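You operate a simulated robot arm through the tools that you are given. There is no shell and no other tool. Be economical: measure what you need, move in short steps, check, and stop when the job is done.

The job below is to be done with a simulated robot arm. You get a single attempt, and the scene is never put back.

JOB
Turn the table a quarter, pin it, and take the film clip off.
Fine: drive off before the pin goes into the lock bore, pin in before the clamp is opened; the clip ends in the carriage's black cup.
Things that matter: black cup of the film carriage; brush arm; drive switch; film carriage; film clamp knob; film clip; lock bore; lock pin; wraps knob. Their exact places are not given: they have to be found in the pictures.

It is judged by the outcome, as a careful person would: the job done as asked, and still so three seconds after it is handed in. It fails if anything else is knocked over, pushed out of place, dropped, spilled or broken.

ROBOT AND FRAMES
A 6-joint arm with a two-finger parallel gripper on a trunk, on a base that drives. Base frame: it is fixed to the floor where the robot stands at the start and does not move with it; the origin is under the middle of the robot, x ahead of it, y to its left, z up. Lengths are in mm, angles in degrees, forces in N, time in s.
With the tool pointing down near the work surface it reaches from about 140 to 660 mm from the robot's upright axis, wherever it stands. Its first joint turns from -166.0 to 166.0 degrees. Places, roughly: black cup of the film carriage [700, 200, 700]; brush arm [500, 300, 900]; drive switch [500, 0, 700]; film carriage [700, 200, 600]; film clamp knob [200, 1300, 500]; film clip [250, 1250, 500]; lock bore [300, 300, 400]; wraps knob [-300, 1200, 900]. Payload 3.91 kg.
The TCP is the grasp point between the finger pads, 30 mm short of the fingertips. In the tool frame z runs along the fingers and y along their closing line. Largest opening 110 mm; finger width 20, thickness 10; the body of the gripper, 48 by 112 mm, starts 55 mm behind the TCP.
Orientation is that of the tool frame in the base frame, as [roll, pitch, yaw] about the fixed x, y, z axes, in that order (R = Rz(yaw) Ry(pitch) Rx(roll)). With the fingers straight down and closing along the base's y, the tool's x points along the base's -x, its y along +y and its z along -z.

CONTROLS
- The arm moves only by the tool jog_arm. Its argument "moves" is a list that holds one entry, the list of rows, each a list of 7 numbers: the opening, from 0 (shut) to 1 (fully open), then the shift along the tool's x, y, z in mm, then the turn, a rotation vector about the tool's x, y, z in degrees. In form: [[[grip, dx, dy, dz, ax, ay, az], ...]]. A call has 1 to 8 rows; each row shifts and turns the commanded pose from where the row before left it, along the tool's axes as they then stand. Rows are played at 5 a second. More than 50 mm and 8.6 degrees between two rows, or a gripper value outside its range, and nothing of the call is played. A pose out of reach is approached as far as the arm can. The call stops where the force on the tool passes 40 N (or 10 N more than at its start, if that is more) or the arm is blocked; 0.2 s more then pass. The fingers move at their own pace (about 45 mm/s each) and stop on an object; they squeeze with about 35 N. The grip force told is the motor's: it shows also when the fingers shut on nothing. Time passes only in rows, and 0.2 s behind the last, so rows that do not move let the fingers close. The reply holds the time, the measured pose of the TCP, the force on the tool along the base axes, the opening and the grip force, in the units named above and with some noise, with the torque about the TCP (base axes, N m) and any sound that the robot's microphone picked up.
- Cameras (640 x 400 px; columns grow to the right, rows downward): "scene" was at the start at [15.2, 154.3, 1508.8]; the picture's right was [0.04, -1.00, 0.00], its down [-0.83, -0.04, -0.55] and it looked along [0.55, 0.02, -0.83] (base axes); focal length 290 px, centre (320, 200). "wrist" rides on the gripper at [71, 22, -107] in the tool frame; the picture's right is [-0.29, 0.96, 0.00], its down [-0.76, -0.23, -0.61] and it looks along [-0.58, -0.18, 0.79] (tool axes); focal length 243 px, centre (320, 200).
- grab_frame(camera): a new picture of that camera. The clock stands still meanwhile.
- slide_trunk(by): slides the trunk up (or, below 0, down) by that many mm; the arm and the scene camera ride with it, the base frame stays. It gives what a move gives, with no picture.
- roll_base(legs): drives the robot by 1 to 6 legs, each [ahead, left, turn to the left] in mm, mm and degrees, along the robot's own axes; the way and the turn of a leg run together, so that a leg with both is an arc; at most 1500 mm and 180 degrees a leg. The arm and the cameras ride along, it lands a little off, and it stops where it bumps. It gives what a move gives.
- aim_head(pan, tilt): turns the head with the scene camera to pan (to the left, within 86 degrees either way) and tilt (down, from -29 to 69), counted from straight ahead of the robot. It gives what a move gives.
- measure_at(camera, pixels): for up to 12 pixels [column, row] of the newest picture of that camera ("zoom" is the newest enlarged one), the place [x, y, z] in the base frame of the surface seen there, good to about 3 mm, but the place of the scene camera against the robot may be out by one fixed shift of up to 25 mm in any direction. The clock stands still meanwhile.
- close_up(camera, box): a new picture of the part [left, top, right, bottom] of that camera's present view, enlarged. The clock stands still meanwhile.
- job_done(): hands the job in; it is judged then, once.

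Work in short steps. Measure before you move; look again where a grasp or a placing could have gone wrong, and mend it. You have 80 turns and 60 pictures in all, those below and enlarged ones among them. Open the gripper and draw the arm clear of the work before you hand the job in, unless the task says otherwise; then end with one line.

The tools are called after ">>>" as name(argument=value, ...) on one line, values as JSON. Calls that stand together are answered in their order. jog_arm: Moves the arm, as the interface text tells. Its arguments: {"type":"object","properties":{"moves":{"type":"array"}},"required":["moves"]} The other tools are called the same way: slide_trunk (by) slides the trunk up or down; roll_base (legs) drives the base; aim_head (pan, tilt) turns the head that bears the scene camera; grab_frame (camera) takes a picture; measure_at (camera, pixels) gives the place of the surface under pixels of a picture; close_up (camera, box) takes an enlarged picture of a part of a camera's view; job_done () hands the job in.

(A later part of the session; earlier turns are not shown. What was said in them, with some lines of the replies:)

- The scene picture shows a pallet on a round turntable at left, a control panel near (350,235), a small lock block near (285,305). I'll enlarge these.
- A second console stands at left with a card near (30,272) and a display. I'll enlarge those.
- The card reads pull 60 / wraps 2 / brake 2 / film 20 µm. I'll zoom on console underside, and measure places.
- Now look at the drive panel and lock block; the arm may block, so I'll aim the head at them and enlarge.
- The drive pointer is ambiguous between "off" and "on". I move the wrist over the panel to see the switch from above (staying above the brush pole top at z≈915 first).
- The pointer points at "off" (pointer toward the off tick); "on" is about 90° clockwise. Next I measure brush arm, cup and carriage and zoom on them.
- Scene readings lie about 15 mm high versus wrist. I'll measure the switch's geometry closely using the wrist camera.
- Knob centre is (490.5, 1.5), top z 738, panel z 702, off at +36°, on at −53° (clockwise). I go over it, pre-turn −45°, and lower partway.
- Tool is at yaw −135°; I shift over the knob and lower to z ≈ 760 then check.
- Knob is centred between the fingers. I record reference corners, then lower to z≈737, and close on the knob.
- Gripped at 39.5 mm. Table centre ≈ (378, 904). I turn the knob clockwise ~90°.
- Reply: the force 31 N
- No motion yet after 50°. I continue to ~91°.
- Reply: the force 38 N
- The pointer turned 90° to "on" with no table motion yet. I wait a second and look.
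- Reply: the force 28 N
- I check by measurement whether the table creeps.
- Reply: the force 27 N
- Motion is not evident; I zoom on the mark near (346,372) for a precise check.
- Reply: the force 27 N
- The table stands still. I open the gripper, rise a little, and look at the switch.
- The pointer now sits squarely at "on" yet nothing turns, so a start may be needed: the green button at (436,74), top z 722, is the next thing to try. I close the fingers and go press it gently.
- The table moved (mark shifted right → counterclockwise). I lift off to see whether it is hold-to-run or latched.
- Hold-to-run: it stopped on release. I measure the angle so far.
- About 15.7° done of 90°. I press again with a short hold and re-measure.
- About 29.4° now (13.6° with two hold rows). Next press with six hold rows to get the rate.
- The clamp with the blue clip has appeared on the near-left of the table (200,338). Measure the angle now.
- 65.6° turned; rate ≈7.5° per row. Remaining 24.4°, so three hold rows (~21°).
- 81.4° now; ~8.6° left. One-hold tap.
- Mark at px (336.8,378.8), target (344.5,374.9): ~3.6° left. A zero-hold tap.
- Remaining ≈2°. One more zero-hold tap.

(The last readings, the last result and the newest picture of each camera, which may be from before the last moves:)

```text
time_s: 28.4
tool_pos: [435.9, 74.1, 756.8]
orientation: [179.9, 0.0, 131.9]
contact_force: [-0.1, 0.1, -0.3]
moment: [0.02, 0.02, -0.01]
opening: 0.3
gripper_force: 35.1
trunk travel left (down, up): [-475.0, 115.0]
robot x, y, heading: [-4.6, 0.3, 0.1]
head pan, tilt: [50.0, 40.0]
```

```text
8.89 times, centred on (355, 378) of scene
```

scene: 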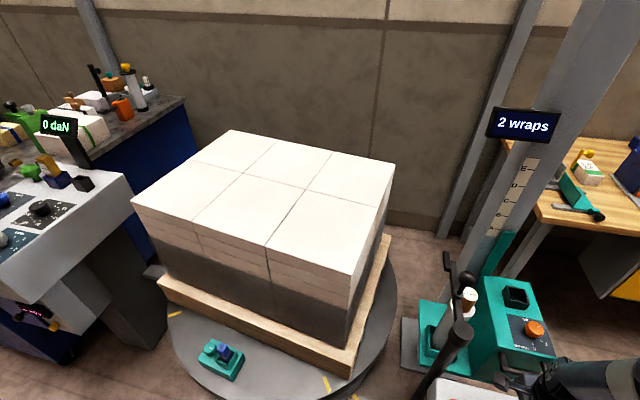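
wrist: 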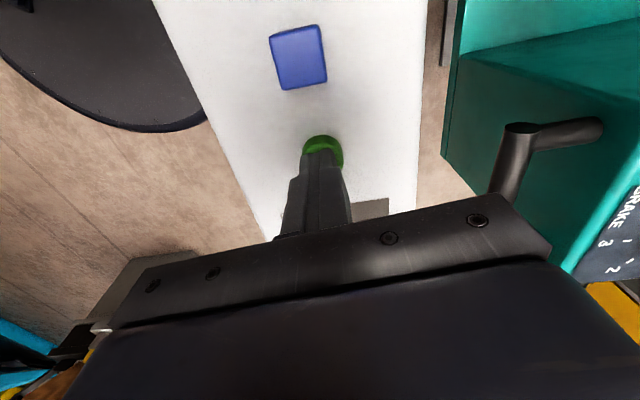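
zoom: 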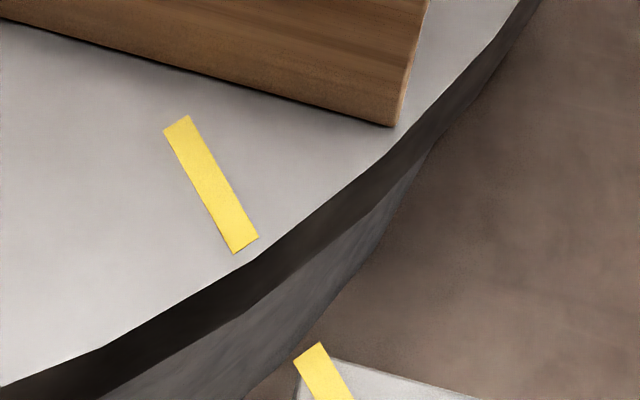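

Remaining ≈0.9°; one more tap of ~1.2°.

>>> jog_arm(moves=[[[0, 0, 0, 9, 0, 0, 0], [0, 0, 0, 5, 0, 0, 0], [0, 0, 0, -14, 0, 0, 0]]])

>>> close_up(camera="scene", box=[320, 355, 390, 400])

```text
time_s: 29.2
tool_pos: [436.1, 73.5, 757.0]
orientation: [-180.0, 0.0, 132.0]
contact_force: [1.0, -0.5, -0.8]
moment: [0.0, -0.02, 0.04]
opening: 0.0
gripper_force: 35.0
trunk travel left (down, up): [-475.0, 115.0]
robot x, y, heading: [3.4, -1.0, -0.0]
head pan, tilt: [50.0, 40.0]
```

```text
8.89 times, centred on (355, 378) of scene
```

zoom: 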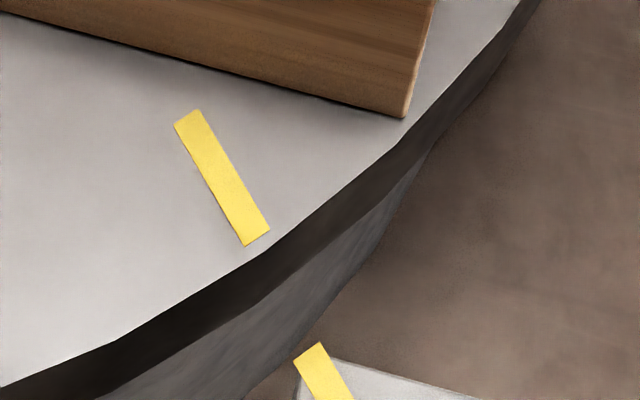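

Within ~0.3° of the quarter. Now back to the switch: rise, move over the knob, lower, grip.

>>> jog_arm(moves=[[[0, 0, 0, -40, 0, 0, 0], [0.6, -45, -4.2, 0, 0, 0, 0], [0.6, -44.6, -4.1, 0, 0, 0, 0], [0.6, 0, 0, 0, 0, 0, 0], [0.6, 0, 0, 30, 0, 0, 0], [0.6, 0, 0, 30, 0, 0, 0], [0, 0, 0, 0, 0, 0, 0], [0, 0, 0, 0, 0, 0, 0]]])

>>> jog_arm(moves=[[[0, 0, 0, 0, 0, 0, 0], [0, 0, 0, 0, 0, 0, -8.4], [0, 0, 0, 0, 0, 0, -8.4], [0, 0, 0, 0, 0, 0, -8.4], [0, 0, 0, 0, 0, 0, -8.4], [0, 0, 0, 0, 0, 0, -8.4], [0, 0, 0, 0, 0, 0, -8.4], [0, 0, 0, 0, 0, 0, -8.4]]])

>>> jog_arm(moves=[[[0, 0, 0, 0, 0, 0, -8.4], [0, 0, 0, 0, 0, 0, -8.4], [0, 0, 0, 0, 0, 0, -8.4], [0, 0, 0, 0, 0, 0, -8.4], [0, 0, 0, 0, 0, 0, 0]]])

```text
time_s: 31.0
tool_pos: [490.8, 0.4, 737.4]
orientation: [-180.0, 0.0, 131.9]
contact_force: [0.7, 0.8, 0.9]
moment: [0.13, -0.04, -0.01]
opening: 39.9
gripper_force: 27.7
trunk travel left (down, up): [-475.0, 115.0]
robot x, y, heading: [-2.5, 1.1, 0.2]
head pan, tilt: [50.0, 40.0]
```

```text
time_s: 32.8
tool_pos: [489.2, 0.7, 736.8]
orientation: [179.9, 0.0, -169.1]
contact_force: [3.7, -16.0, -2.9]
moment: [-0.82, -0.45, -0.03]
opening: 39.9
gripper_force: 44.8
trunk travel left (down, up): [-475.0, 115.0]
robot x, y, heading: [-0.2, -2.4, 0.0]
head pan, tilt: [50.0, 40.0]
```

```text
time_s: 34.0
tool_pos: [491.2, -0.9, 737.6]
orientation: [-180.0, 0.1, -135.6]
contact_force: [10.5, -23.0, -2.0]
moment: [0.16, -0.36, -0.45]
opening: 39.6
gripper_force: 45.1
trunk travel left (down, up): [-475.0, 115.0]
robot x, y, heading: [0.3, -2.7, -0.1]
head pan, tilt: [50.0, 40.0]
```

Torque shows the off stop reached. Release and rise, look at the switch, and turn the head to the lock block.

>>> jog_arm(moves=[[[0.6, 0, 0, 0, 0, 0, 0], [0.6, 0, 0, 0, 0, 0, 0], [0.6, 0, 0, -35, 0, 0, 0], [0.6, 0, 0, -35, 0, 0, 0], [0.6, 0, 0, -20, 0, 0, 0]]])

>>> aim_head(pan=30, tilt=65)

>>> grab_frame(camera="wrist")

>>> close_up(camera="scene", box=[290, 180, 450, 280])

```text
time_s: 35.2
tool_pos: [487.7, 0.9, 827.6]
orientation: [179.8, 0.0, -135.8]
contact_force: [-0.5, -0.4, 0.5]
moment: [-0.03, 0.0, -0.01]
opening: 66.0
gripper_force: 0.1
trunk travel left (down, up): [-475.0, 115.0]
robot x, y, heading: [-1.5, 0.3, 0.1]
head pan, tilt: [50.0, 40.0]
```

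```text
time_s: 36.1
tool_pos: [490.3, 0.9, 827.2]
orientation: [-179.9, -0.1, -135.7]
contact_force: [0.5, -0.6, -0.2]
moment: [0.05, 0.01, 0.0]
opening: 65.9
gripper_force: 0.0
trunk travel left (down, up): [-475.0, 115.0]
robot x, y, heading: [-1.7, -1.9, -0.1]
head pan, tilt: [30.0, 65.0]
```

```text
16 pictures are left
```

wrist: 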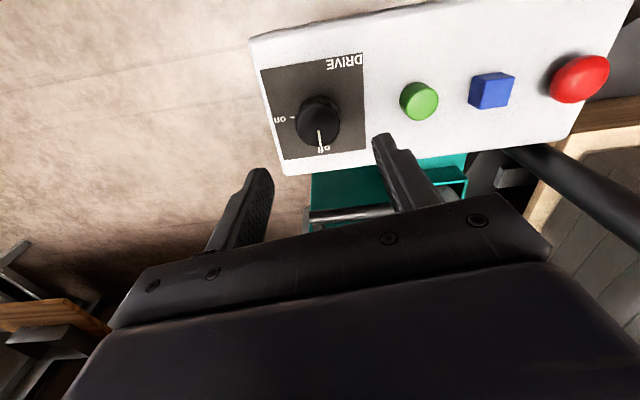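

```text
4.00 times, centred on (370, 230) of scene
```

zoom: 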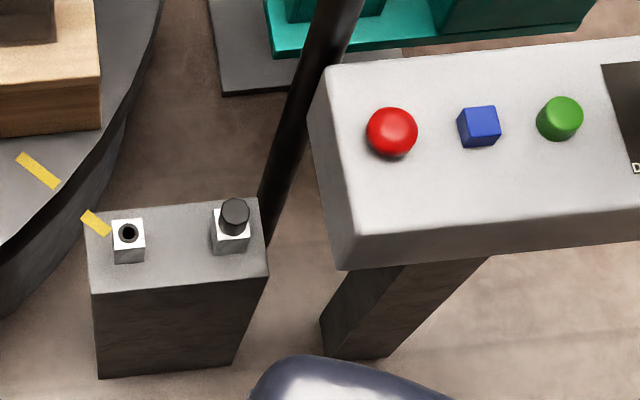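

Drive is off. Measure pin, bore, and panel corners in this enlarged view.

>>> measure_at(camera="zoom", pixels=[[235, 208], [235, 225], [222, 245], [114, 225], [141, 223], [115, 245], [142, 243], [128, 257], [175, 240], [330, 75], [345, 240], [128, 233]])

```text
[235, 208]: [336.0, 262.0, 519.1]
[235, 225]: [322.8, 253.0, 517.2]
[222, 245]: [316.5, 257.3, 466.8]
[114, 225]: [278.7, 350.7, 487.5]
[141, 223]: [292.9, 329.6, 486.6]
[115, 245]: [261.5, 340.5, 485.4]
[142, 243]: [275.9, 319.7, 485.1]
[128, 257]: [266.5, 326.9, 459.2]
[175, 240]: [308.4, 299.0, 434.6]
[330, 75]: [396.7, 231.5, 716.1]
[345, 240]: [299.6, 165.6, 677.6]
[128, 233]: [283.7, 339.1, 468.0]
```

Pin head is at ≈(334,263), top ≈503; bore at ≈(278,337), top ≈471 (after −15 mm z correction). I turn to yaw 125 while rising, then travel over at z≈890 above the pole.

>>> jog_arm(moves=[[[0.6, 0, 0, -20, 0, 0, 8.3], [0.6, 0, 0, -20, 0, 0, 8.3], [0.6, 0, 0, -20, 0, 0, 8.3], [0.6, 0, 0, 0, 0, 0, 8.3], [0.6, 0, 0, 0, 0, 0, 8.3], [0.6, 0, 0, 0, 0, 0, 8.3], [0.6, 0, 0, 0, 0, 0, 8.3], [0.6, 0, 0, 0, 0, 0, 8.3]]])

>>> jog_arm(moves=[[[0.6, 0, 0, 0, 0, 0, 8.3], [0.6, 0, 0, 0, 0, 0, 8.3], [0.6, 0, 0, 0, 0, 0, 8.3], [0.6, 0, 0, 0, 0, 0, 8.3]]])

>>> jog_arm(moves=[[[0.6, 44, 0, 0, 0, 0, 0], [0.6, 44, 0, 0, 0, 0, 0], [0.6, 44, 0, 0, 0, 0, 0], [0.6, 44, 0, 0, 0, 0, 0], [0.6, 44, 0, 0, 0, 0, 0], [0.6, 44, 10, 0, 0, 0, 0], [0.6, 40.7, 11.8, 0, 0, 0, 0]]])

```text
time_s: 37.9
tool_pos: [489.6, 1.6, 887.8]
orientation: [180.0, -0.2, 157.8]
contact_force: [-0.2, 0.2, 0.0]
moment: [0.01, 0.0, -0.02]
opening: 66.2
gripper_force: 0.2
trunk travel left (down, up): [-475.0, 115.0]
robot x, y, heading: [0.5, 1.2, 0.2]
head pan, tilt: [30.0, 65.0]
```

```text
time_s: 38.9
tool_pos: [488.9, 0.4, 887.5]
orientation: [-179.9, 0.1, 124.5]
contact_force: [0.1, 0.4, 0.5]
moment: [0.01, -0.01, 0.01]
opening: 66.1
gripper_force: 0.0
trunk travel left (down, up): [-475.0, 115.0]
robot x, y, heading: [0.8, 2.4, -0.3]
head pan, tilt: [30.0, 65.0]
```

```text
time_s: 40.5
tool_pos: [334.0, 264.1, 887.0]
orientation: [-179.9, 0.0, 124.6]
contact_force: [0.6, 0.2, -0.1]
moment: [0.02, 0.01, -0.04]
opening: 65.8
gripper_force: 0.1
trunk travel left (down, up): [-475.0, 115.0]
robot x, y, heading: [0.5, -0.2, -0.2]
head pan, tilt: [30.0, 65.0]
```

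Directly above the pin. Descend to z ≈ 620 and look with the wrist camera.

>>> jog_arm(moves=[[[0.5, 0, 0, 45, 0, 0, 0], [0.5, 0, 0, 45, 0, 0, 0], [0.5, 0, 0, 45, 0, 0, 0], [0.5, 0, 0, 45, 0, 0, 0], [0.5, 0, 0, 45, 0, 0, 0], [0.5, 0, 0, 42, 0, 0, 0]]])

>>> grab_frame(camera="wrist")

>>> measure_at(camera="wrist", pixels=[[320, 150], [320, 160], [320, 140]])

```text
time_s: 41.9
tool_pos: [334.4, 265.3, 620.8]
orientation: [180.0, -0.1, 124.6]
contact_force: [-0.4, -0.7, -0.1]
moment: [-0.02, 0.0, 0.01]
opening: 55.2
gripper_force: 0.0
trunk travel left (down, up): [-475.0, 115.0]
robot x, y, heading: [-1.1, -3.7, -0.1]
head pan, tilt: [30.0, 65.0]
```

```text
14 pictures are left
```

wrist: 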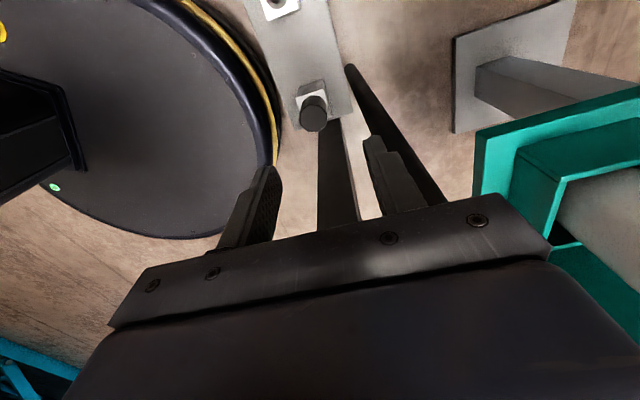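

```text
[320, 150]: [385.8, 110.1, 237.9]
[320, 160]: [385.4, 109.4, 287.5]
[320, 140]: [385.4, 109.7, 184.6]
```

Pin head at (314,118), bore at (278,3) in the wrist view. I measure them there.

>>> measure_at(camera="wrist", pixels=[[314, 116], [304, 116], [324, 116], [314, 107], [314, 126], [300, 92], [323, 88], [278, 5], [264, 12], [296, 10], [286, 50], [335, 115]])

```text
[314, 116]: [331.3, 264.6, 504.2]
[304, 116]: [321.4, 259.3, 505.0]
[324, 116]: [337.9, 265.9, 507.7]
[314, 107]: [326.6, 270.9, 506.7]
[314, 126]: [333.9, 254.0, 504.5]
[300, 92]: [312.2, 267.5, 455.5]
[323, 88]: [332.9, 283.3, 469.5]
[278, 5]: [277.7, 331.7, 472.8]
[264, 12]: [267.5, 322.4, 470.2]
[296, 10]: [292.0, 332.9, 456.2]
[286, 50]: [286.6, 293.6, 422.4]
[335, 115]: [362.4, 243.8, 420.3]
```

Head centre ≈(330.5,262.5), Ø≈20, top 505. I shift −4 mm along tool y, descend to TCP z≈503 and close.

>>> jog_arm(moves=[[[0.5, 0.3, -4, 0, 0, 0, 0], [0.5, 0, 0, 45, 0, 0, 0], [0.5, 0, 0, 40, 0, 0, 0], [0.5, 0, 0, 20, 0, 0, 0], [0.5, 0, 0, 12, 0, 0, 0], [0, 0, 0, 0, 0, 0, 0], [0, 0, 0, 0, 0, 0, 0], [0, 0, 0, 0, 0, 0, 0]]])

```text
time_s: 43.7
tool_pos: [329.6, 263.3, 505.1]
orientation: [-179.8, 0.0, 124.7]
contact_force: [-2.1, 0.1, 0.4]
moment: [0.01, 0.01, -0.02]
opening: 27.0
gripper_force: 34.7
trunk travel left (down, up): [-475.0, 115.0]
robot x, y, heading: [2.1, -3.2, 0.0]
head pan, tilt: [30.0, 65.0]
```

Gripped (27 mm). Lift straight up ~90 mm and look.

>>> jog_arm(moves=[[[0, 0, 0, -10, 0, 0, 0], [0, 0, 0, -20, 0, 0, 0], [0, 0, 0, -30, 0, 0, 0], [0, 0, 0, -30, 0, 0, 0]]])

>>> close_up(camera="scene", box=[280, 180, 400, 280])

```text
time_s: 44.7
tool_pos: [329.1, 262.3, 593.9]
orientation: [-180.0, 0.0, 124.7]
contact_force: [1.2, -0.4, -0.7]
moment: [0.01, 0.01, 0.01]
opening: 26.4
gripper_force: 35.4
trunk travel left (down, up): [-475.0, 115.0]
robot x, y, heading: [-0.5, -0.6, -0.0]
head pan, tilt: [30.0, 65.0]
```

```text
4.00 times, centred on (340, 230) of scene
```

zoom: 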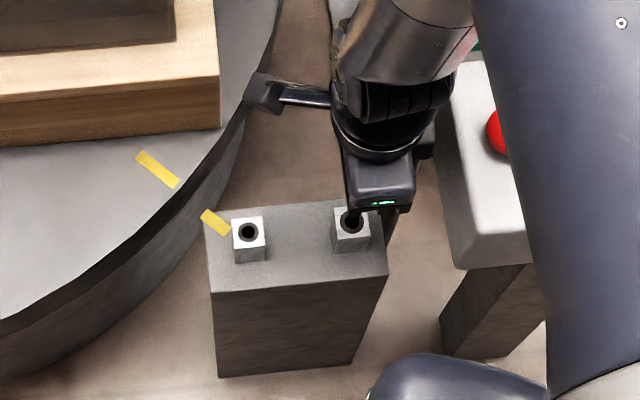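

Pin is out of its park hole; both sockets are visible. Measure both for the exact offset between them.

>>> measure_at(camera="zoom", pixels=[[235, 221], [262, 219], [237, 245], [264, 243], [334, 240], [341, 210], [368, 232], [230, 247], [339, 238], [366, 234], [366, 212], [235, 243]])

```text
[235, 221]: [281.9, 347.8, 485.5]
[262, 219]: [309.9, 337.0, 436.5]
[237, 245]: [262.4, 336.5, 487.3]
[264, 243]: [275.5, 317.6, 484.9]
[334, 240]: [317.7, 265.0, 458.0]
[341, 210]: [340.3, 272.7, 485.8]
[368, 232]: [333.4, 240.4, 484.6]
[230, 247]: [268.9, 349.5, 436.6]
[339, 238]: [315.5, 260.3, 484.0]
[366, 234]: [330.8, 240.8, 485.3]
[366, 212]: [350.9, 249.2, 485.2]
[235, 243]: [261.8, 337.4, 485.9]
```

Offset park→bore ≈ (−53, +71) mm, i.e. tool dx 88.4, dy −3.4. Move there at height and look.

>>> jog_arm(moves=[[[0, 30, -1.2, 0, 0, 0, 0], [0, 30, -1.2, 0, 0, 0, 0], [0, 28.4, -1, 0, 0, 0, 0], [0, 0, 0, 20, 0, 0, 0], [0, 0, 0, 0, 0, 0, 0]]])

>>> close_up(camera="wrist", box=[260, 60, 380, 200])

>>> close_up(camera="scene", box=[280, 180, 400, 280])

```text
time_s: 45.9
tool_pos: [276.6, 333.0, 573.5]
orientation: [-179.9, 0.0, 124.6]
contact_force: [0.4, -0.9, -1.3]
moment: [-0.01, 0.0, 0.0]
opening: 27.0
gripper_force: 34.6
trunk travel left (down, up): [-475.0, 115.0]
robot x, y, heading: [-1.3, -2.7, 0.3]
head pan, tilt: [30.0, 65.0]
```

```text
2.86 times, centred on (320, 130) of wrist
```

zoom: 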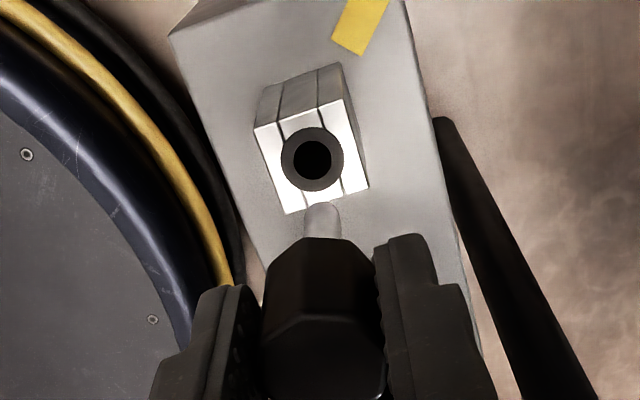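

```text
4.00 times, centred on (340, 230) of scene
```

zoom: 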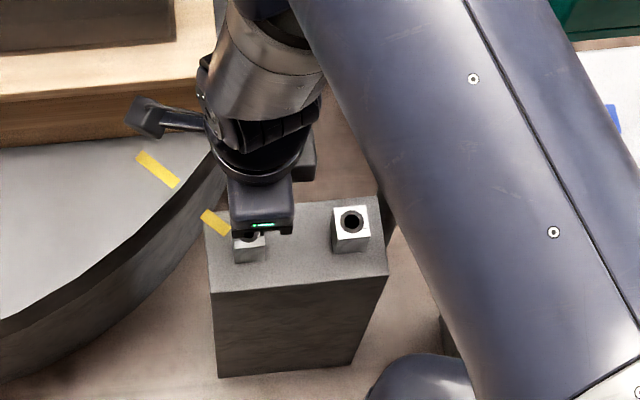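

By projection the bore lies ~4 mm further along tool x than the pin. I confirm with a full wrist picture and rim measurements.

>>> grab_frame(camera="wrist")

>>> measure_at(camera="wrist", pixels=[[307, 115], [328, 115], [317, 105], [318, 127], [309, 108], [326, 107], [310, 124], [326, 123], [300, 106], [324, 98], [312, 132], [335, 125]])

```text
10 pictures are left
```

wrist: 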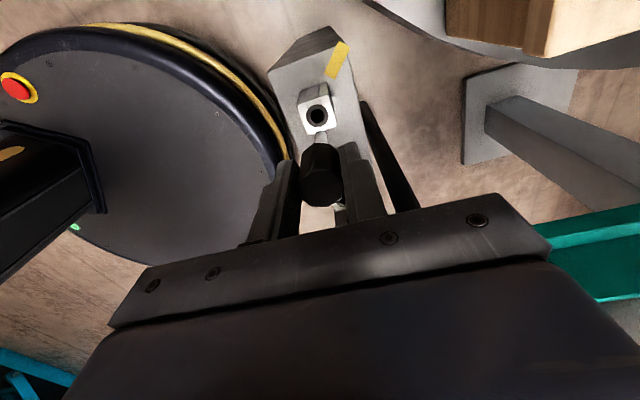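

```text
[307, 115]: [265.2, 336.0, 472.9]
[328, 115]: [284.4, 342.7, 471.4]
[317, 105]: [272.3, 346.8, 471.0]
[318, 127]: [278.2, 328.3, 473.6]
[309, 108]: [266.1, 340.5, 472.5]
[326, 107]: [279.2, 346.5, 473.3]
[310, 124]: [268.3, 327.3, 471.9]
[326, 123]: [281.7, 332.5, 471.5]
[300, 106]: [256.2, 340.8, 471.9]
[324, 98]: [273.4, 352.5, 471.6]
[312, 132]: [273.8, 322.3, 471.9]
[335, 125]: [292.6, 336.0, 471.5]
```

Bore centre ≈(274.2,337.7): shift +4.8 along tool x, then lower gently until the pin seats (TCP≈505).

>>> jog_arm(moves=[[[0, 4.8, 0, 0, 0, 0, 0], [0, 0, 0, 15, 0, 0, 0], [0, 0, 0, 10, 0, 0, 0], [0, 0, 0, 10, 0, 0, 0], [0, 0, 0, 10, 0, 0, 0], [0, 0, 0, 8, 0, 0, 0]]])

```text
time_s: 47.3
tool_pos: [273.4, 336.7, 520.7]
orientation: [-180.0, 0.0, 124.6]
contact_force: [-4.4, 5.0, 0.5]
moment: [0.26, 0.26, 0.0]
opening: 26.6
gripper_force: 35.5
trunk travel left (down, up): [-475.0, 115.0]
robot x, y, heading: [-2.4, 1.7, 0.1]
head pan, tilt: [30.0, 65.0]
```

Entering the bore with ~6 N sideways; ease +0.8 mm along tool x and continue down.

>>> jog_arm(moves=[[[0, 0.8, 0, 4, 0, 0, 0], [0, 0, 0, 4, 0, 0, 0], [0, 0, 0, 4, 0, 0, 0], [0, 0, 0, 3, 0, 0, 0], [0, 0, 0, 2, 0, 0, 0], [0, 0, 0, 0, 0, 0, 0]]])

```text
time_s: 48.7
tool_pos: [272.6, 337.7, 504.0]
orientation: [179.9, 0.0, 124.7]
contact_force: [-7.8, -0.3, 21.7]
moment: [-0.01, -0.09, -0.01]
opening: 26.9
gripper_force: 35.3
trunk travel left (down, up): [-475.0, 115.0]
robot x, y, heading: [-4.6, -0.0, 0.1]
head pan, tilt: [30.0, 65.0]
```

Seated (21 N upward at z 504). I release, rise clear to z≈890, and check the pin.

>>> jog_arm(moves=[[[0.5, 0, 0, 0, 0, 0, 0], [0.5, 0, 0, 0, 0, 0, 0], [0.5, 0, 0, -30, 0, 0, 0], [0.5, 0, 0, -45, 0, 0, 0], [0.5, 0, 0, -45, 0, 0, 0], [0.5, 0, 0, -45, 0, 0, 0], [0.5, 0, 0, -45, 0, 0, 0], [0.5, 0, 0, -45, 0, 0, 0]]])

>>> jog_arm(moves=[[[0.5, -20, 0, -45, 0, 0, 0], [0.5, -20, 0, -45, 0, 0, 0], [0.5, -20, 0, -45, 0, 0, 0], [0.5, -20, 0, -45, 0, 0, 0]]])

>>> roll_base(legs=[[-150, 0, 0], [0, 250, 0]])

>>> aim_head(pan=60, tilt=62)

>>> grab_frame(camera="scene")

```text
time_s: 50.5
tool_pos: [274.0, 338.1, 760.0]
orientation: [-179.9, 0.0, 124.8]
contact_force: [0.7, 0.4, 0.3]
moment: [-0.01, -0.01, -0.01]
opening: 55.0
gripper_force: 0.1
trunk travel left (down, up): [-475.0, 115.0]
robot x, y, heading: [-0.8, 0.5, 0.1]
head pan, tilt: [30.0, 65.0]
```

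```text
time_s: 51.5
tool_pos: [319.2, 271.2, 939.2]
orientation: [-180.0, 0.0, 124.7]
contact_force: [-0.4, -0.5, -0.1]
moment: [-0.01, -0.02, -0.03]
opening: 54.9
gripper_force: 0.1
trunk travel left (down, up): [-475.0, 115.0]
robot x, y, heading: [-3.0, 1.7, -0.2]
head pan, tilt: [30.0, 65.0]
```

```text
time_s: 54.3
tool_pos: [168.3, 522.0, 938.4]
orientation: [180.0, 0.0, 124.6]
contact_force: [-0.9, -0.1, 0.4]
moment: [0.01, 0.0, -0.02]
opening: 55.3
gripper_force: 0.0
trunk travel left (down, up): [-475.0, 115.0]
robot x, y, heading: [-149.8, 251.0, 0.0]
head pan, tilt: [30.0, 65.0]
```

```text
time_s: 55.3
tool_pos: [168.3, 522.1, 938.3]
orientation: [180.0, 0.0, 124.8]
contact_force: [-0.2, -0.2, -0.1]
moment: [0.03, 0.01, 0.02]
opening: 54.6
gripper_force: 0.0
trunk travel left (down, up): [-475.0, 115.0]
robot x, y, heading: [-154.0, 248.3, -0.2]
head pan, tilt: [60.0, 62.0]
```

```text
9 pictures are left
```

scene: 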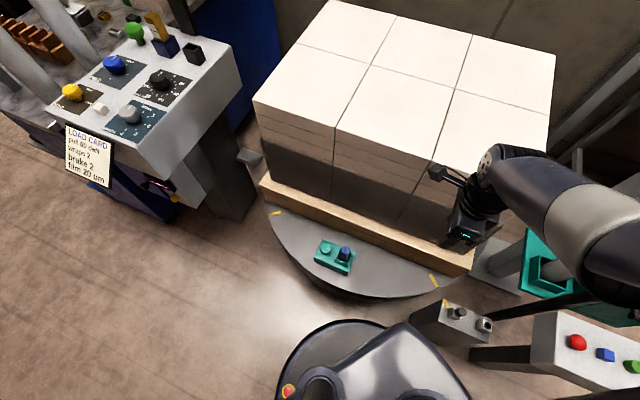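

Pin appears in the bore at (458,312). I zoom on the clamp at (335,256) and measure.

>>> close_up(camera="scene", box=[300, 228, 370, 284])

>>> measure_at(camera="zoom", pixels=[[245, 180], [260, 150], [215, 180], [410, 210], [400, 170], [410, 250], [300, 190], [150, 260], [420, 345], [330, 300], [480, 250]])

```text
7.14 times, centred on (335, 256) of scene
```

zoom: 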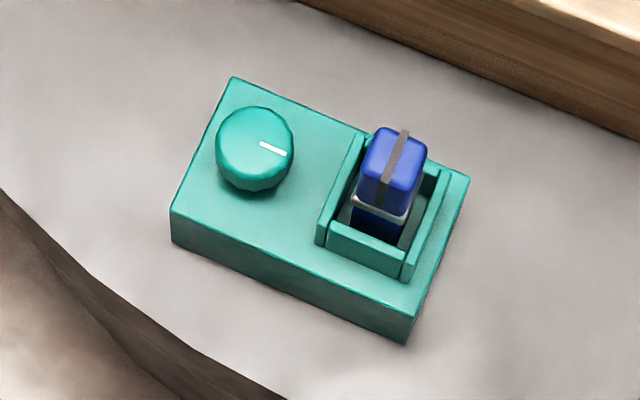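

```text
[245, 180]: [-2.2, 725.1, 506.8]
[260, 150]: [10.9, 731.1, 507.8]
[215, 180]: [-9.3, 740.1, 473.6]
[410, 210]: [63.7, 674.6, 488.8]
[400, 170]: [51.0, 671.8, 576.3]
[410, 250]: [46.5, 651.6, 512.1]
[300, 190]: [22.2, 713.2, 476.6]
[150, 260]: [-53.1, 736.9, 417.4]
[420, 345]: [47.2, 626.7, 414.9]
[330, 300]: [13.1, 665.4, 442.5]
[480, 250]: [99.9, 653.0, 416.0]
```

Knob top ≈(10,735,492), clip top ≈(51,674,561). I move above the knob at yaw 124.7 and look with the wrist camera.

>>> jog_arm(moves=[[[0.5, 45, -1.5, 0, 0, 0, 0], [0.5, 45, -1.5, 0, 0, 0, 0], [0.5, 45, -1.5, 0, 0, 0, 0], [0.5, 45, -1.5, 0, 0, 0, 0], [0.5, 45, -1.5, 0, 0, 0, 0], [0.5, 40, -1.2, 0, 0, 0, 0], [0.5, 0, 0, 50, 0, 0, 0], [0.5, 0, 0, 50, 0, 0, 0]]])

>>> jog_arm(moves=[[[0.5, 0, 0, 50, 0, 0, 0], [0.5, 0, 0, 50, 0, 0, 0], [0.5, 0, 0, 50, 0, 0, 0], [0.5, 0, 0, 50, 0, 0, 0], [0.5, 0, 0, 38, 0, 0, 0], [0.5, 0, 0, 0, 0, 0, 0]]])

>>> close_up(camera="wrist", box=[240, 40, 400, 180])

```text
time_s: 57.1
tool_pos: [9.5, 735.8, 838.5]
orientation: [-180.0, -0.1, 124.7]
contact_force: [-0.3, 0.7, -0.4]
moment: [0.02, 0.0, 0.02]
opening: 55.1
gripper_force: 0.1
trunk travel left (down, up): [-475.0, 115.0]
robot x, y, heading: [-151.8, 253.9, 0.1]
head pan, tilt: [60.0, 62.0]
```

```text
time_s: 58.5
tool_pos: [10.6, 735.6, 600.5]
orientation: [-180.0, 0.0, 124.8]
contact_force: [0.7, 0.0, 0.9]
moment: [-0.01, -0.01, -0.01]
opening: 55.2
gripper_force: 0.1
trunk travel left (down, up): [-475.0, 115.0]
robot x, y, heading: [-148.2, 249.3, -0.2]
head pan, tilt: [60.0, 62.0]
```

```text
2.86 times, centred on (320, 110) of wrist
```

zoom: 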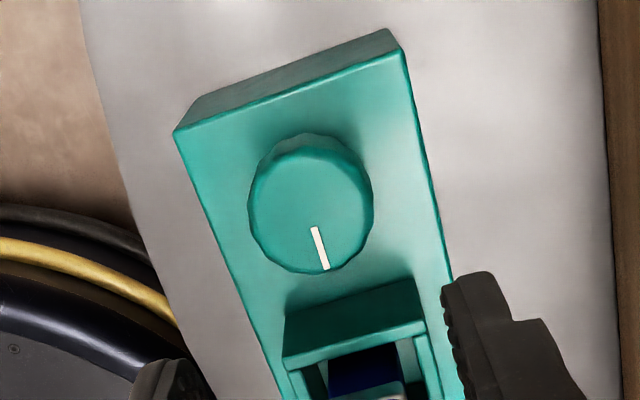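

>>> measure_at(camera="zoom", pixels=[[311, 211], [252, 205], [368, 205], [308, 155], [315, 268], [270, 165], [355, 165], [268, 258], [358, 250], [350, 345], [355, 385], [230, 270]])

```text
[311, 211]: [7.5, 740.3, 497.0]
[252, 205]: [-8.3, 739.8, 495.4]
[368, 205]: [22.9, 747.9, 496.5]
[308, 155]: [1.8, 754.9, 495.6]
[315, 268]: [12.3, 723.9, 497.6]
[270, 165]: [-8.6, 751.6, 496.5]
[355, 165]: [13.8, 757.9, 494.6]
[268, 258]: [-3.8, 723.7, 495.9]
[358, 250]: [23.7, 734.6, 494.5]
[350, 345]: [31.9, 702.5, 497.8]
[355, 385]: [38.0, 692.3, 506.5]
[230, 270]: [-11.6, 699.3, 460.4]
```

Knob centre ≈(7,741), Ø34, top 496, deck 460. Shift +6 along tool x, lower to z≈495 and grip; try a small counterclockwise turn.

>>> jog_arm(moves=[[[0.5, 6, 0.5, 30, 0, 0, 0], [0.5, 0, 0, 35, 0, 0, 0], [0.5, 0, 0, 25, 0, 0, 0], [0.5, 0, 0, 15, 0, 0, 0], [0, 0, 0, 0, 0, 0, 0], [0, 0, 0, 0, 0, 0, 0], [0, 0, 0, 0, 0, 0, 0]]])

>>> jog_arm(moves=[[[0, 0, 0, 0, 0, 0, -6], [0, 0, 0, 0, 0, 0, -6], [0, 0, 0, 0, 0, 0, -6]]])

```text
time_s: 60.1
tool_pos: [5.4, 740.4, 497.2]
orientation: [180.0, 0.0, 124.7]
contact_force: [-11.9, -6.4, 0.0]
moment: [-0.14, -0.06, 0.01]
opening: 39.6
gripper_force: 45.1
trunk travel left (down, up): [-475.0, 115.0]
robot x, y, heading: [-149.6, 252.3, -0.1]
head pan, tilt: [60.0, 62.0]
```

```text
time_s: 60.9
tool_pos: [4.9, 739.0, 496.3]
orientation: [-179.9, 0.0, 142.7]
contact_force: [-23.2, -9.5, -0.6]
moment: [-0.49, -0.75, -0.04]
opening: 40.0
gripper_force: 45.3
trunk travel left (down, up): [-475.0, 115.0]
robot x, y, heading: [-153.5, 254.5, 0.0]
head pan, tilt: [60.0, 62.0]
```

Turning freely (torque ~0). Continue counterclockwise until the stop.

>>> jog_arm(moves=[[[0, 0, 0, 0, 0, 0, -8], [0, 0, 0, 0, 0, 0, -8], [0, 0, 0, 0, 0, 0, -8], [0, 0, 0, 0, 0, 0, -8], [0, 0, 0, 0, 0, 0, -8]]])

>>> jog_arm(moves=[[[0, 0, 0, 0, 0, 0, -8], [0, 0, 0, 0, 0, 0, -8], [0, 0, 0, 0, 0, 0, -8], [0, 0, 0, 0, 0, 0, -6]]])

```text
time_s: 62.1
tool_pos: [6.3, 738.8, 495.5]
orientation: [-179.8, 0.0, -177.2]
contact_force: [-20.3, -19.6, 2.1]
moment: [0.11, -0.15, 0.0]
opening: 39.6
gripper_force: 45.8
trunk travel left (down, up): [-475.0, 115.0]
robot x, y, heading: [-149.3, 254.2, -0.2]
head pan, tilt: [60.0, 62.0]
```

```text
time_s: 63.1
tool_pos: [5.3, 740.5, 495.8]
orientation: [-180.0, -0.2, -147.6]
contact_force: [-11.9, -22.2, 1.4]
moment: [0.5, -1.31, -2.41]
opening: 39.8
gripper_force: 45.2
trunk travel left (down, up): [-475.0, 115.0]
robot x, y, heading: [-152.9, 253.5, -0.1]
head pan, tilt: [60.0, 62.0]
```

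Stop reached after ~88° (−2.4 Nm). Release, rise to z≈640, rotate back to yaw ≈125 and go above the clip.

>>> jog_arm(moves=[[[0.5, 0, 0, 0, 0, 0, 0], [0.5, 0, 0, 0, 0, 0, 0], [0.5, 0, 0, -45, 0, 0, 0], [0.5, 0, 0, -50, 0, 0, 0], [0.5, 0, 0, -50, 0, 0, 0], [0.5, 0, 0, 0, 0, 0, 8], [0.5, 0, 0, 0, 0, 0, 8], [0.5, 0, 0, 0, 0, 0, 8]]])

>>> jog_arm(moves=[[[0.6, 0, 0, 0, 0, 0, 8], [0.6, 0, 0, 0, 0, 0, 8], [0.6, 0, 0, 0, 0, 0, 8], [0.6, 0, 0, 0, 0, 0, 8], [0.6, 0, 0, 0, 0, 0, 8], [0.6, 0, 0, 0, 0, 0, 8], [0.6, 0, 0, 0, 0, 0, 8], [0.6, 0, 0, 0, 0, 0, 8]]])

>>> jog_arm(moves=[[[0.6, -37, 0, 0, 0, 0, 0], [0.6, -36.3, 0, 0, 0, 0, 0], [0.6, 0, 0, 0, 0, 0, 0]]])

>>> close_up(camera="wrist", box=[230, 40, 410, 190])

```text
time_s: 64.9
tool_pos: [7.2, 742.1, 640.8]
orientation: [-179.9, 0.0, -171.5]
contact_force: [-0.4, -0.3, -0.3]
moment: [0.01, 0.01, 0.03]
opening: 54.9
gripper_force: 0.0
trunk travel left (down, up): [-475.0, 115.0]
robot x, y, heading: [-149.8, 249.5, -0.0]
head pan, tilt: [60.0, 62.0]
```

```text
time_s: 66.7
tool_pos: [5.6, 740.1, 641.2]
orientation: [-180.0, 0.0, 124.5]
contact_force: [-0.7, 0.7, -0.8]
moment: [-0.01, -0.01, -0.01]
opening: 66.2
gripper_force: 0.0
trunk travel left (down, up): [-475.0, 115.0]
robot x, y, heading: [-152.9, 250.1, 0.2]
head pan, tilt: [60.0, 62.0]
```

```text
time_s: 67.5
tool_pos: [48.4, 680.6, 640.7]
orientation: [-179.9, 0.1, 124.7]
contact_force: [0.2, -0.3, 0.4]
moment: [0.01, -0.01, -0.01]
opening: 65.7
gripper_force: 0.0
trunk travel left (down, up): [-475.0, 115.0]
robot x, y, heading: [-150.7, 251.7, 0.0]
head pan, tilt: [60.0, 62.0]
```

```text
2.67 times, centred on (320, 115) of wrist
```

zoom: 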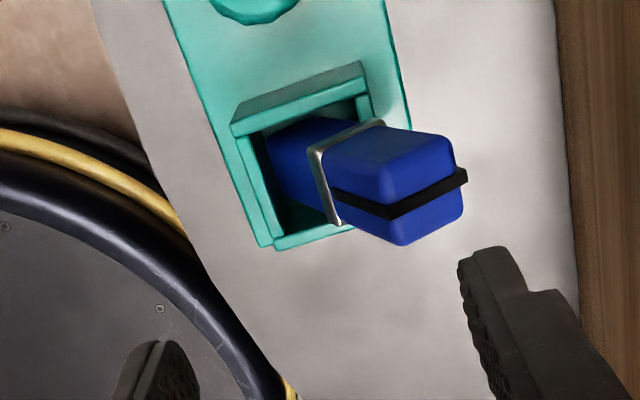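

The clip stands in the socket leaning toward the load. Measure its geometry.

>>> measure_at(camera="zoom", pixels=[[425, 165], [388, 158], [445, 140], [455, 205], [405, 238], [395, 200], [345, 215], [385, 125], [325, 150], [300, 150], [350, 80], [270, 235]])

```text
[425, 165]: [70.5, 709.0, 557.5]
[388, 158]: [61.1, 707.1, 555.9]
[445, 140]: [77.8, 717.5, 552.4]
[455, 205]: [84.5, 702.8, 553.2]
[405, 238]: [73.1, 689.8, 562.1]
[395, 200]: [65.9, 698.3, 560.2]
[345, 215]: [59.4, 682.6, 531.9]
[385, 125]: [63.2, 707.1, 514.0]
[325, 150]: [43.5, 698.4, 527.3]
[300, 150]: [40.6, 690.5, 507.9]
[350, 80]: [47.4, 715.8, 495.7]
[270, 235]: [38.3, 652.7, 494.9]
```

The clip leans ~25° toward the load (top ≈(72,704,557), ~22 mm section). I'll grip it across the lean: shift over (65,699) and turn −90° so the fingers close along the un-tilted faces.

>>> jog_arm(moves=[[[0.6, 5.7, 24.1, 0, 0, 0, -8.2], [0.6, 0, 0, 0, 0, 0, -8.2], [0.6, 0, 0, 0, 0, 0, -8.2], [0.6, 0, 0, 0, 0, 0, -8.2], [0.6, 0, 0, 0, 0, 0, -8.2], [0.6, 0, 0, 0, 0, 0, -8.2]]])

>>> jog_arm(moves=[[[0.6, 0, 0, 0, 0, 0, -8.2], [0.6, 0, 0, 0, 0, 0, -8.2], [0.6, 0, 0, 0, 0, 0, -8.2], [0.6, 0, 0, 0, 0, 0, -8.2], [0.6, 0, 0, 30, 0, 0, -8], [0.6, 0, 0, 0, 0, 0, 0]]])

>>> close_up(camera="wrist", box=[230, 60, 410, 210])

```text
time_s: 68.9
tool_pos: [64.3, 699.2, 641.8]
orientation: [-180.0, 0.0, 174.0]
contact_force: [0.6, -1.3, -0.1]
moment: [0.0, 0.0, 0.0]
opening: 66.0
gripper_force: 0.1
trunk travel left (down, up): [-475.0, 115.0]
robot x, y, heading: [-156.8, 252.2, -0.1]
head pan, tilt: [60.0, 62.0]
```

```text
time_s: 70.3
tool_pos: [64.4, 699.6, 611.4]
orientation: [179.9, 0.0, -145.2]
contact_force: [-0.4, -0.4, 0.0]
moment: [0.01, 0.01, -0.03]
opening: 66.3
gripper_force: 0.1
trunk travel left (down, up): [-475.0, 115.0]
robot x, y, heading: [-153.2, 250.8, -0.2]
head pan, tilt: [60.0, 62.0]
```

```text
2.67 times, centred on (320, 135) of wrist
```

zoom: 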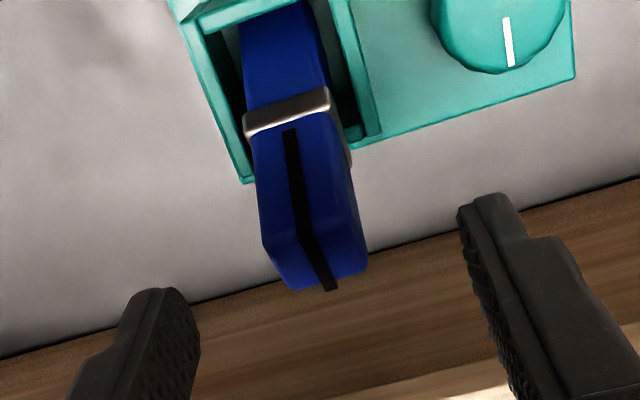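

Clip is nicely between the fingers. Measure its axis.

>>> measure_at(camera="zoom", pixels=[[270, 150], [335, 135], [280, 235], [350, 220], [292, 180], [310, 225], [285, 60], [315, 265], [290, 280], [355, 265]])

```text
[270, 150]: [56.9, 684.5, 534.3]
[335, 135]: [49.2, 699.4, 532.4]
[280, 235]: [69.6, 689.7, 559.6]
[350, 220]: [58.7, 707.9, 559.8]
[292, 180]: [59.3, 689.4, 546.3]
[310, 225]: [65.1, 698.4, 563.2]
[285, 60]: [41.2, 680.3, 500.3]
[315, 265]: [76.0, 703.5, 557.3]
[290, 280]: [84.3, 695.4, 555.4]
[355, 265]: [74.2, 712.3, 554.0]
```

Clip axis leans ~26°, centre at z≈538 is ≈(63,699) — under the TCP. Lower 72 mm, close, then lift gently.

>>> jog_arm(moves=[[[0.6, 0, 0, 35, 0, 0, 0], [0.6, 0, 0, 25, 0, 0, 0], [0.6, 0, 0, 12, 0, 0, 0], [0, 0, 0, 0, 0, 0, 0], [0, 0, 0, 0, 0, 0, 0], [0, 0, 0, 0, 0, 0, 0], [0, 0, 0, 0, 0, 0, 0]]])

>>> jog_arm(moves=[[[0, 0, 0, -6, 0, 0, 0], [0, 0, 0, -8, 0, 0, 0], [0, 0, 0, -12, 0, 0, 0], [0, 0, 0, -20, 0, 0, 0]]])

```text
time_s: 71.9
tool_pos: [64.4, 699.5, 539.1]
orientation: [-180.0, 0.0, -145.4]
contact_force: [-0.9, -1.0, -0.2]
moment: [0.09, -0.05, 0.07]
opening: 25.5
gripper_force: 34.2
trunk travel left (down, up): [-475.0, 115.0]
robot x, y, heading: [-150.5, 251.1, -0.1]
head pan, tilt: [60.0, 62.0]
```

```text
time_s: 72.9
tool_pos: [65.0, 699.1, 585.0]
orientation: [-180.0, -0.1, -145.3]
contact_force: [0.0, 0.5, 0.0]
moment: [0.02, 0.01, -0.01]
opening: 25.5
gripper_force: 34.4
trunk travel left (down, up): [-475.0, 115.0]
robot x, y, heading: [-151.0, 251.2, -0.1]
head pan, tilt: [60.0, 62.0]
```

Lifted free with no resistance. Raise to ~900 and check.

>>> jog_arm(moves=[[[0, 0, 0, -45, 0, 0, 0], [0, 0, 0, -45, 0, 0, 0], [0, 0, 0, -45, 0, 0, 0], [0, 0, 0, -45, 0, 0, 0], [0, 0, 0, -45, 0, 0, 0], [0, 0, 0, -45, 0, 0, 0], [0, 0, 0, -45, 0, 0, 0], [0, 0, 0, -30, 0, 0, 0]]])

>>> grab_frame(camera="scene")

```text
time_s: 74.7
tool_pos: [65.0, 699.9, 930.1]
orientation: [-179.9, 0.0, -145.4]
contact_force: [0.1, 0.4, -0.8]
moment: [-0.02, 0.0, 0.0]
opening: 25.5
gripper_force: 34.9
trunk travel left (down, up): [-475.0, 115.0]
robot x, y, heading: [-152.3, 254.5, 0.0]
head pan, tilt: [60.0, 62.0]
```

```text
4 pictures are left
```

scene: 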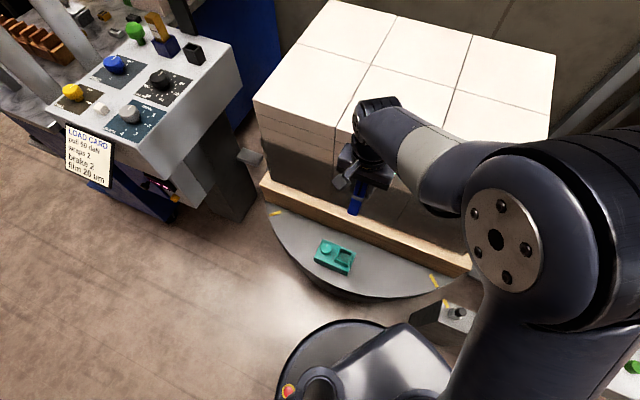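

Clip held (blue at (355,203)), socket empty. Measure the clip's attitude from this picture.

>>> measure_at(camera="scene", pixels=[[358, 184], [357, 190], [356, 196], [355, 202], [354, 208], [353, 213], [352, 188], [361, 200]])

```text
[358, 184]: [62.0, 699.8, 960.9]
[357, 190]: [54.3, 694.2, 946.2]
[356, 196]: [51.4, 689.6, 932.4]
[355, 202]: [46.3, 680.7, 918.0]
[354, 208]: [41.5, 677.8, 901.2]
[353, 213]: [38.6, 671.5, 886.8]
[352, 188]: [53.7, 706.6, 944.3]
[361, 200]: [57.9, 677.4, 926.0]
```

Clip is held at a ~25° lean (bottom toward the robot), ~66 mm below TCP. I turn it upright (−25° about tool y) now in free space, then drive right and ahead toward the carriage.

>>> jog_arm(moves=[[[0, 0, 0, -10, 0, 0, 0], [0, 20, 0, 0, 0, -8.3, 0], [0, 20, 0, 0, 0, -8.3, 0], [0, 10, 0, 0, 0, -8.4, 0]]])

>>> roll_base(legs=[[0, -580, 0]])

```text
time_s: 75.7
tool_pos: [23.3, 671.4, 933.9]
orientation: [179.9, 25.0, -145.5]
contact_force: [-0.9, 0.1, -1.0]
moment: [-0.03, 0.04, 0.01]
opening: 25.4
gripper_force: 34.7
trunk travel left (down, up): [-475.0, 115.0]
robot x, y, heading: [-154.3, 253.3, -0.1]
head pan, tilt: [60.0, 62.0]
```

```text
time_s: 79.0
tool_pos: [24.6, 86.5, 934.3]
orientation: [180.0, 25.0, -145.3]
contact_force: [-0.6, -0.2, -0.2]
moment: [0.02, -0.01, 0.02]
opening: 25.6
gripper_force: 34.8
trunk travel left (down, up): [-475.0, 115.0]
robot x, y, heading: [-150.1, -332.7, 0.4]
head pan, tilt: [60.0, 62.0]
```

Pose held. Drive ahead 600 mm, aim head at the cup and look.

>>> roll_base(legs=[[600, 0, 0]])

>>> aim_head(pan=58, tilt=58)

>>> grab_frame(camera="scene")

```text
time_s: 82.3
tool_pos: [618.0, 86.6, 934.4]
orientation: [180.0, 25.0, -145.3]
contact_force: [-1.1, 0.6, 0.1]
moment: [0.01, -0.01, 0.02]
opening: 25.2
gripper_force: 35.1
trunk travel left (down, up): [-475.0, 115.0]
robot x, y, heading: [441.9, -336.4, 0.2]
head pan, tilt: [60.0, 62.0]
```

```text
time_s: 83.0
tool_pos: [619.0, 86.4, 934.8]
orientation: [180.0, 25.0, -145.3]
contact_force: [0.6, -0.3, -1.0]
moment: [0.05, 0.0, -0.05]
opening: 25.4
gripper_force: 34.8
trunk travel left (down, up): [-475.0, 115.0]
robot x, y, heading: [439.0, -333.7, 0.1]
head pan, tilt: [58.0, 58.0]
```

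```text
3 pictures are left
```

scene: 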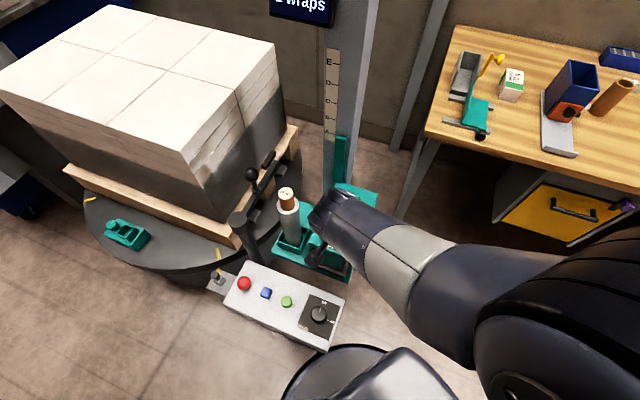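

The arm hides the cup from the scene camera, so I move the TCP to just short of the cup at (690,192,880) and use the wrist camera.

>>> jog_arm(moves=[[[0, -35.8, 15.4, 16.7, 0, 0, 0], [0, -35.8, 15.4, 16.7, 0, 0, 0], [0, -35.8, 15.4, 16.7, 0, 0, 0], [0, 11.5, 0, 24.7, 0, 0, 0], [0, 11.5, 0, 24.7, 0, 0, 0], [0, 0, 0, 0, 0, 0, 0]]])

>>> grab_frame(camera="wrist")

```text
time_s: 84.4
tool_pos: [691.0, 193.1, 879.2]
orientation: [-180.0, 25.0, -145.3]
contact_force: [0.2, 0.2, -0.9]
moment: [0.0, 0.01, 0.01]
opening: 25.2
gripper_force: 34.8
trunk travel left (down, up): [-475.0, 115.0]
robot x, y, heading: [441.7, -333.4, 0.1]
head pan, tilt: [58.0, 58.0]
```

```text
2 pictures are left
```

wrist: 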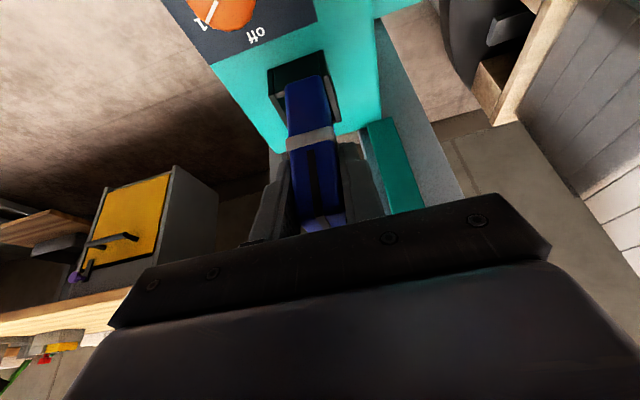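

Cup rim shows behind the clip, corners near (269,70), (324,51), (340,120), (285,95). Measure rim and clip end.

>>> measure_at(camera="wrist", pixels=[[270, 71], [324, 53], [341, 118], [276, 88], [298, 60], [333, 85], [305, 78], [288, 90], [322, 85], [310, 130], [310, 110], [350, 60]])

>>> close_up(camera="wrist", box=[240, 30, 370, 140])

```text
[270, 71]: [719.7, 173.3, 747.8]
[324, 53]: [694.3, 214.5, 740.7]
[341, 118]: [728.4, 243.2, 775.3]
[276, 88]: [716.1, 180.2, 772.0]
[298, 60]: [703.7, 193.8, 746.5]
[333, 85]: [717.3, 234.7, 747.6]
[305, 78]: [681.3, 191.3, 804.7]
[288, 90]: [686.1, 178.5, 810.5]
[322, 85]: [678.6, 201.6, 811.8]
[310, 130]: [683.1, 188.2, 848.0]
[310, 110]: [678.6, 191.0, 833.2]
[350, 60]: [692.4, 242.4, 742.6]
```

```text
3.64 times, centred on (305, 85) of wrist
```

zoom: 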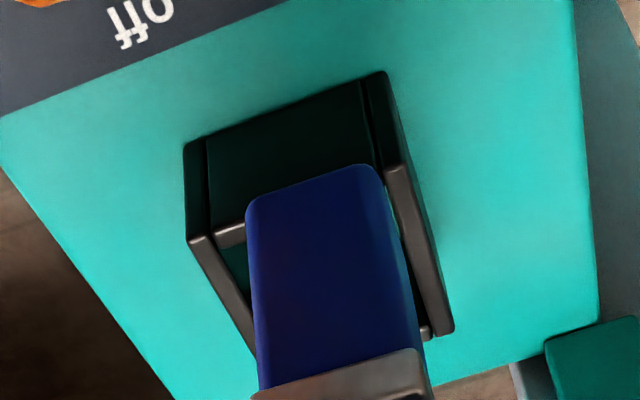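

Measure the rim corners in the enlargement.

>>> measure_at(camera="zoom", pixels=[[200, 241], [232, 235], [394, 174], [442, 325], [238, 310], [420, 250], [428, 331], [252, 205], [315, 172], [375, 172], [250, 345], [330, 230]])

```text
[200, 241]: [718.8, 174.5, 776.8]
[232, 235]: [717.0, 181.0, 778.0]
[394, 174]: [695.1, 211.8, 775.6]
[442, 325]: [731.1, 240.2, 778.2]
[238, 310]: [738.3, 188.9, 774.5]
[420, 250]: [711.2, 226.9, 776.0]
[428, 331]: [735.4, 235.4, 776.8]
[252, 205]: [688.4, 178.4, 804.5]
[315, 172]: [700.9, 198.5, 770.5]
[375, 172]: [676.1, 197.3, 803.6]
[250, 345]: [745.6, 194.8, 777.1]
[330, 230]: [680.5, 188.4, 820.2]
```

Cup centre ≈(725.5,207.5), rim 776; clip bottom ≈(689,193,803). Shift (+36,+15), then lower in steps.

>>> jog_arm(moves=[[[0, -17.3, -4.2, 8, 0, 0, 0], [0, -17.3, -4.3, 8.1, 0, 0, 0], [0, 0, 0, 0, 0, 0, 0], [0, 6.4, 0, 13.6, 0, 0, 0], [0, 6.3, 0, 13.6, 0, 0, 0], [0, 3.2, 0, 6.8, 0, 0, 0], [0, 3.2, 0, 6.8, 0, 0, 0]]])

```text
time_s: 86.0
tool_pos: [725.2, 207.2, 833.2]
orientation: [180.0, 24.8, -145.3]
contact_force: [1.5, 0.1, -0.7]
moment: [0.01, 0.0, -0.01]
opening: 24.9
gripper_force: 35.0
trunk travel left (down, up): [-475.0, 115.0]
robot x, y, heading: [441.5, -332.3, -0.1]
head pan, tilt: [58.0, 58.0]
```

No contact, bottom ~757 (inside the rim). Lower slowly until it touches the floor.

>>> jog_arm(moves=[[[0, 1.27, 0, 2.72, 0, 0, 0], [0, 1.27, 0, 2.72, 0, 0, 0], [0, 0.85, 0, 1.81, 0, 0, 0], [0, 0, 0, 0, 0, 0, 0]]])

```text
time_s: 87.0
tool_pos: [725.2, 207.7, 826.7]
orientation: [-180.0, 24.9, -145.3]
contact_force: [0.9, 0.1, 0.3]
moment: [0.02, -0.01, 0.0]
opening: 25.8
gripper_force: 35.1
trunk travel left (down, up): [-475.0, 115.0]
robot x, y, heading: [443.8, -331.7, -0.1]
head pan, tilt: [58.0, 58.0]
```

>>> jog_arm(moves=[[[0, 0.85, 0, 1.81, 0, 0, 0], [0, 0.85, 0, 1.81, 0, 0, 0], [0, 0.42, 0, 0.91, 0, 0, 0], [0, 0, 0, 0, 0, 0, 0]]])

```text
time_s: 88.0
tool_pos: [727.4, 206.3, 820.7]
orientation: [180.0, 25.1, -145.2]
contact_force: [-0.8, 0.9, -0.6]
moment: [0.0, -0.06, 0.0]
opening: 25.5
gripper_force: 35.0
trunk travel left (down, up): [-475.0, 115.0]
robot x, y, heading: [442.4, -333.9, 0.3]
head pan, tilt: [58.0, 58.0]
```

Still no contact; fingertips have ~10 mm over the rim, so continue slowly.

>>> jog_arm(moves=[[[0, 0.63, 0, 1.36, 0, 0, 0], [0, 0.63, 0, 1.36, 0, 0, 0], [0, 0.42, 0, 0.91, 0, 0, 0], [0, 0.42, 0, 0.91, 0, 0, 0], [0, 0, 0, 0, 0, 0, 0]]])

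```text
time_s: 89.2
tool_pos: [726.1, 207.8, 819.0]
orientation: [179.7, 25.2, -145.4]
contact_force: [-1.2, -2.9, 24.6]
moment: [-0.29, -0.03, -0.03]
opening: 25.3
gripper_force: 34.7
trunk travel left (down, up): [-475.0, 115.0]
robot x, y, heading: [443.2, -337.3, -0.1]
head pan, tilt: [58.0, 58.0]
```

Floor contact (25 N). Ease up 1 mm, open, then withdraw along the tool axis.

>>> jog_arm(moves=[[[0, -0.5, 0, -1.0, 0, 0, 0], [0.4, 0, 0, 0, 0, 0, 0], [0.5, 0, 0, 0, 0, 0, 0], [0.5, 0, 0, 0, 0, 0, 0], [0.5, 0, 0, -25, 0, 0, 0], [0.5, 0, 0, -35, 0, 0, 0], [0.5, 0, 0, -45, 0, 0, 0], [0.5, 0, 0, -45, 0, 0, 0]]])

>>> grab_frame(camera="wrist")

```text
time_s: 91.0
tool_pos: [673.5, 172.8, 954.0]
orientation: [179.9, 24.9, -145.4]
contact_force: [0.5, 0.5, 0.0]
moment: [0.02, 0.0, -0.03]
opening: 55.1
gripper_force: 0.0
trunk travel left (down, up): [-475.0, 115.0]
robot x, y, heading: [445.1, -333.7, 0.2]
head pan, tilt: [58.0, 58.0]
```

```text
0 pictures are left
```

wrist: 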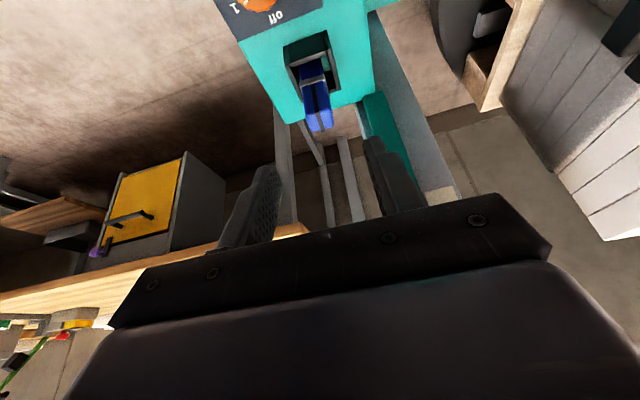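

The clip stands in the black cup at (315,85). I draw the arm up and back clear, then hand in.

>>> jog_arm(moves=[[[0.5, 0, 0, -45, 0, 0, 0], [0.5, 0, 0, -45, 0, 0, 0], [0.5, 0, 0, -20, 0, 0, 0], [0.5, 0, 0, 0, 0, 0, 0]]])

>>> job_done()

```text
time_s: 92.0
tool_pos: [635.8, 144.4, 1054.2]
orientation: [180.0, 25.0, -145.3]
contact_force: [0.4, 0.6, 0.0]
moment: [-0.02, 0.02, -0.02]
opening: 55.0
gripper_force: 0.0
trunk travel left (down, up): [-475.0, 115.0]
robot x, y, heading: [445.0, -332.0, -0.0]
head pan, tilt: [58.0, 58.0]
```

```text
The job is handed in.
```

The table is turned a quarter (within about 0.3°), the drive was switched off before the pin went into the lock bore, the clamp was opened after that, and the film clip is standing in the carriage's black cup.
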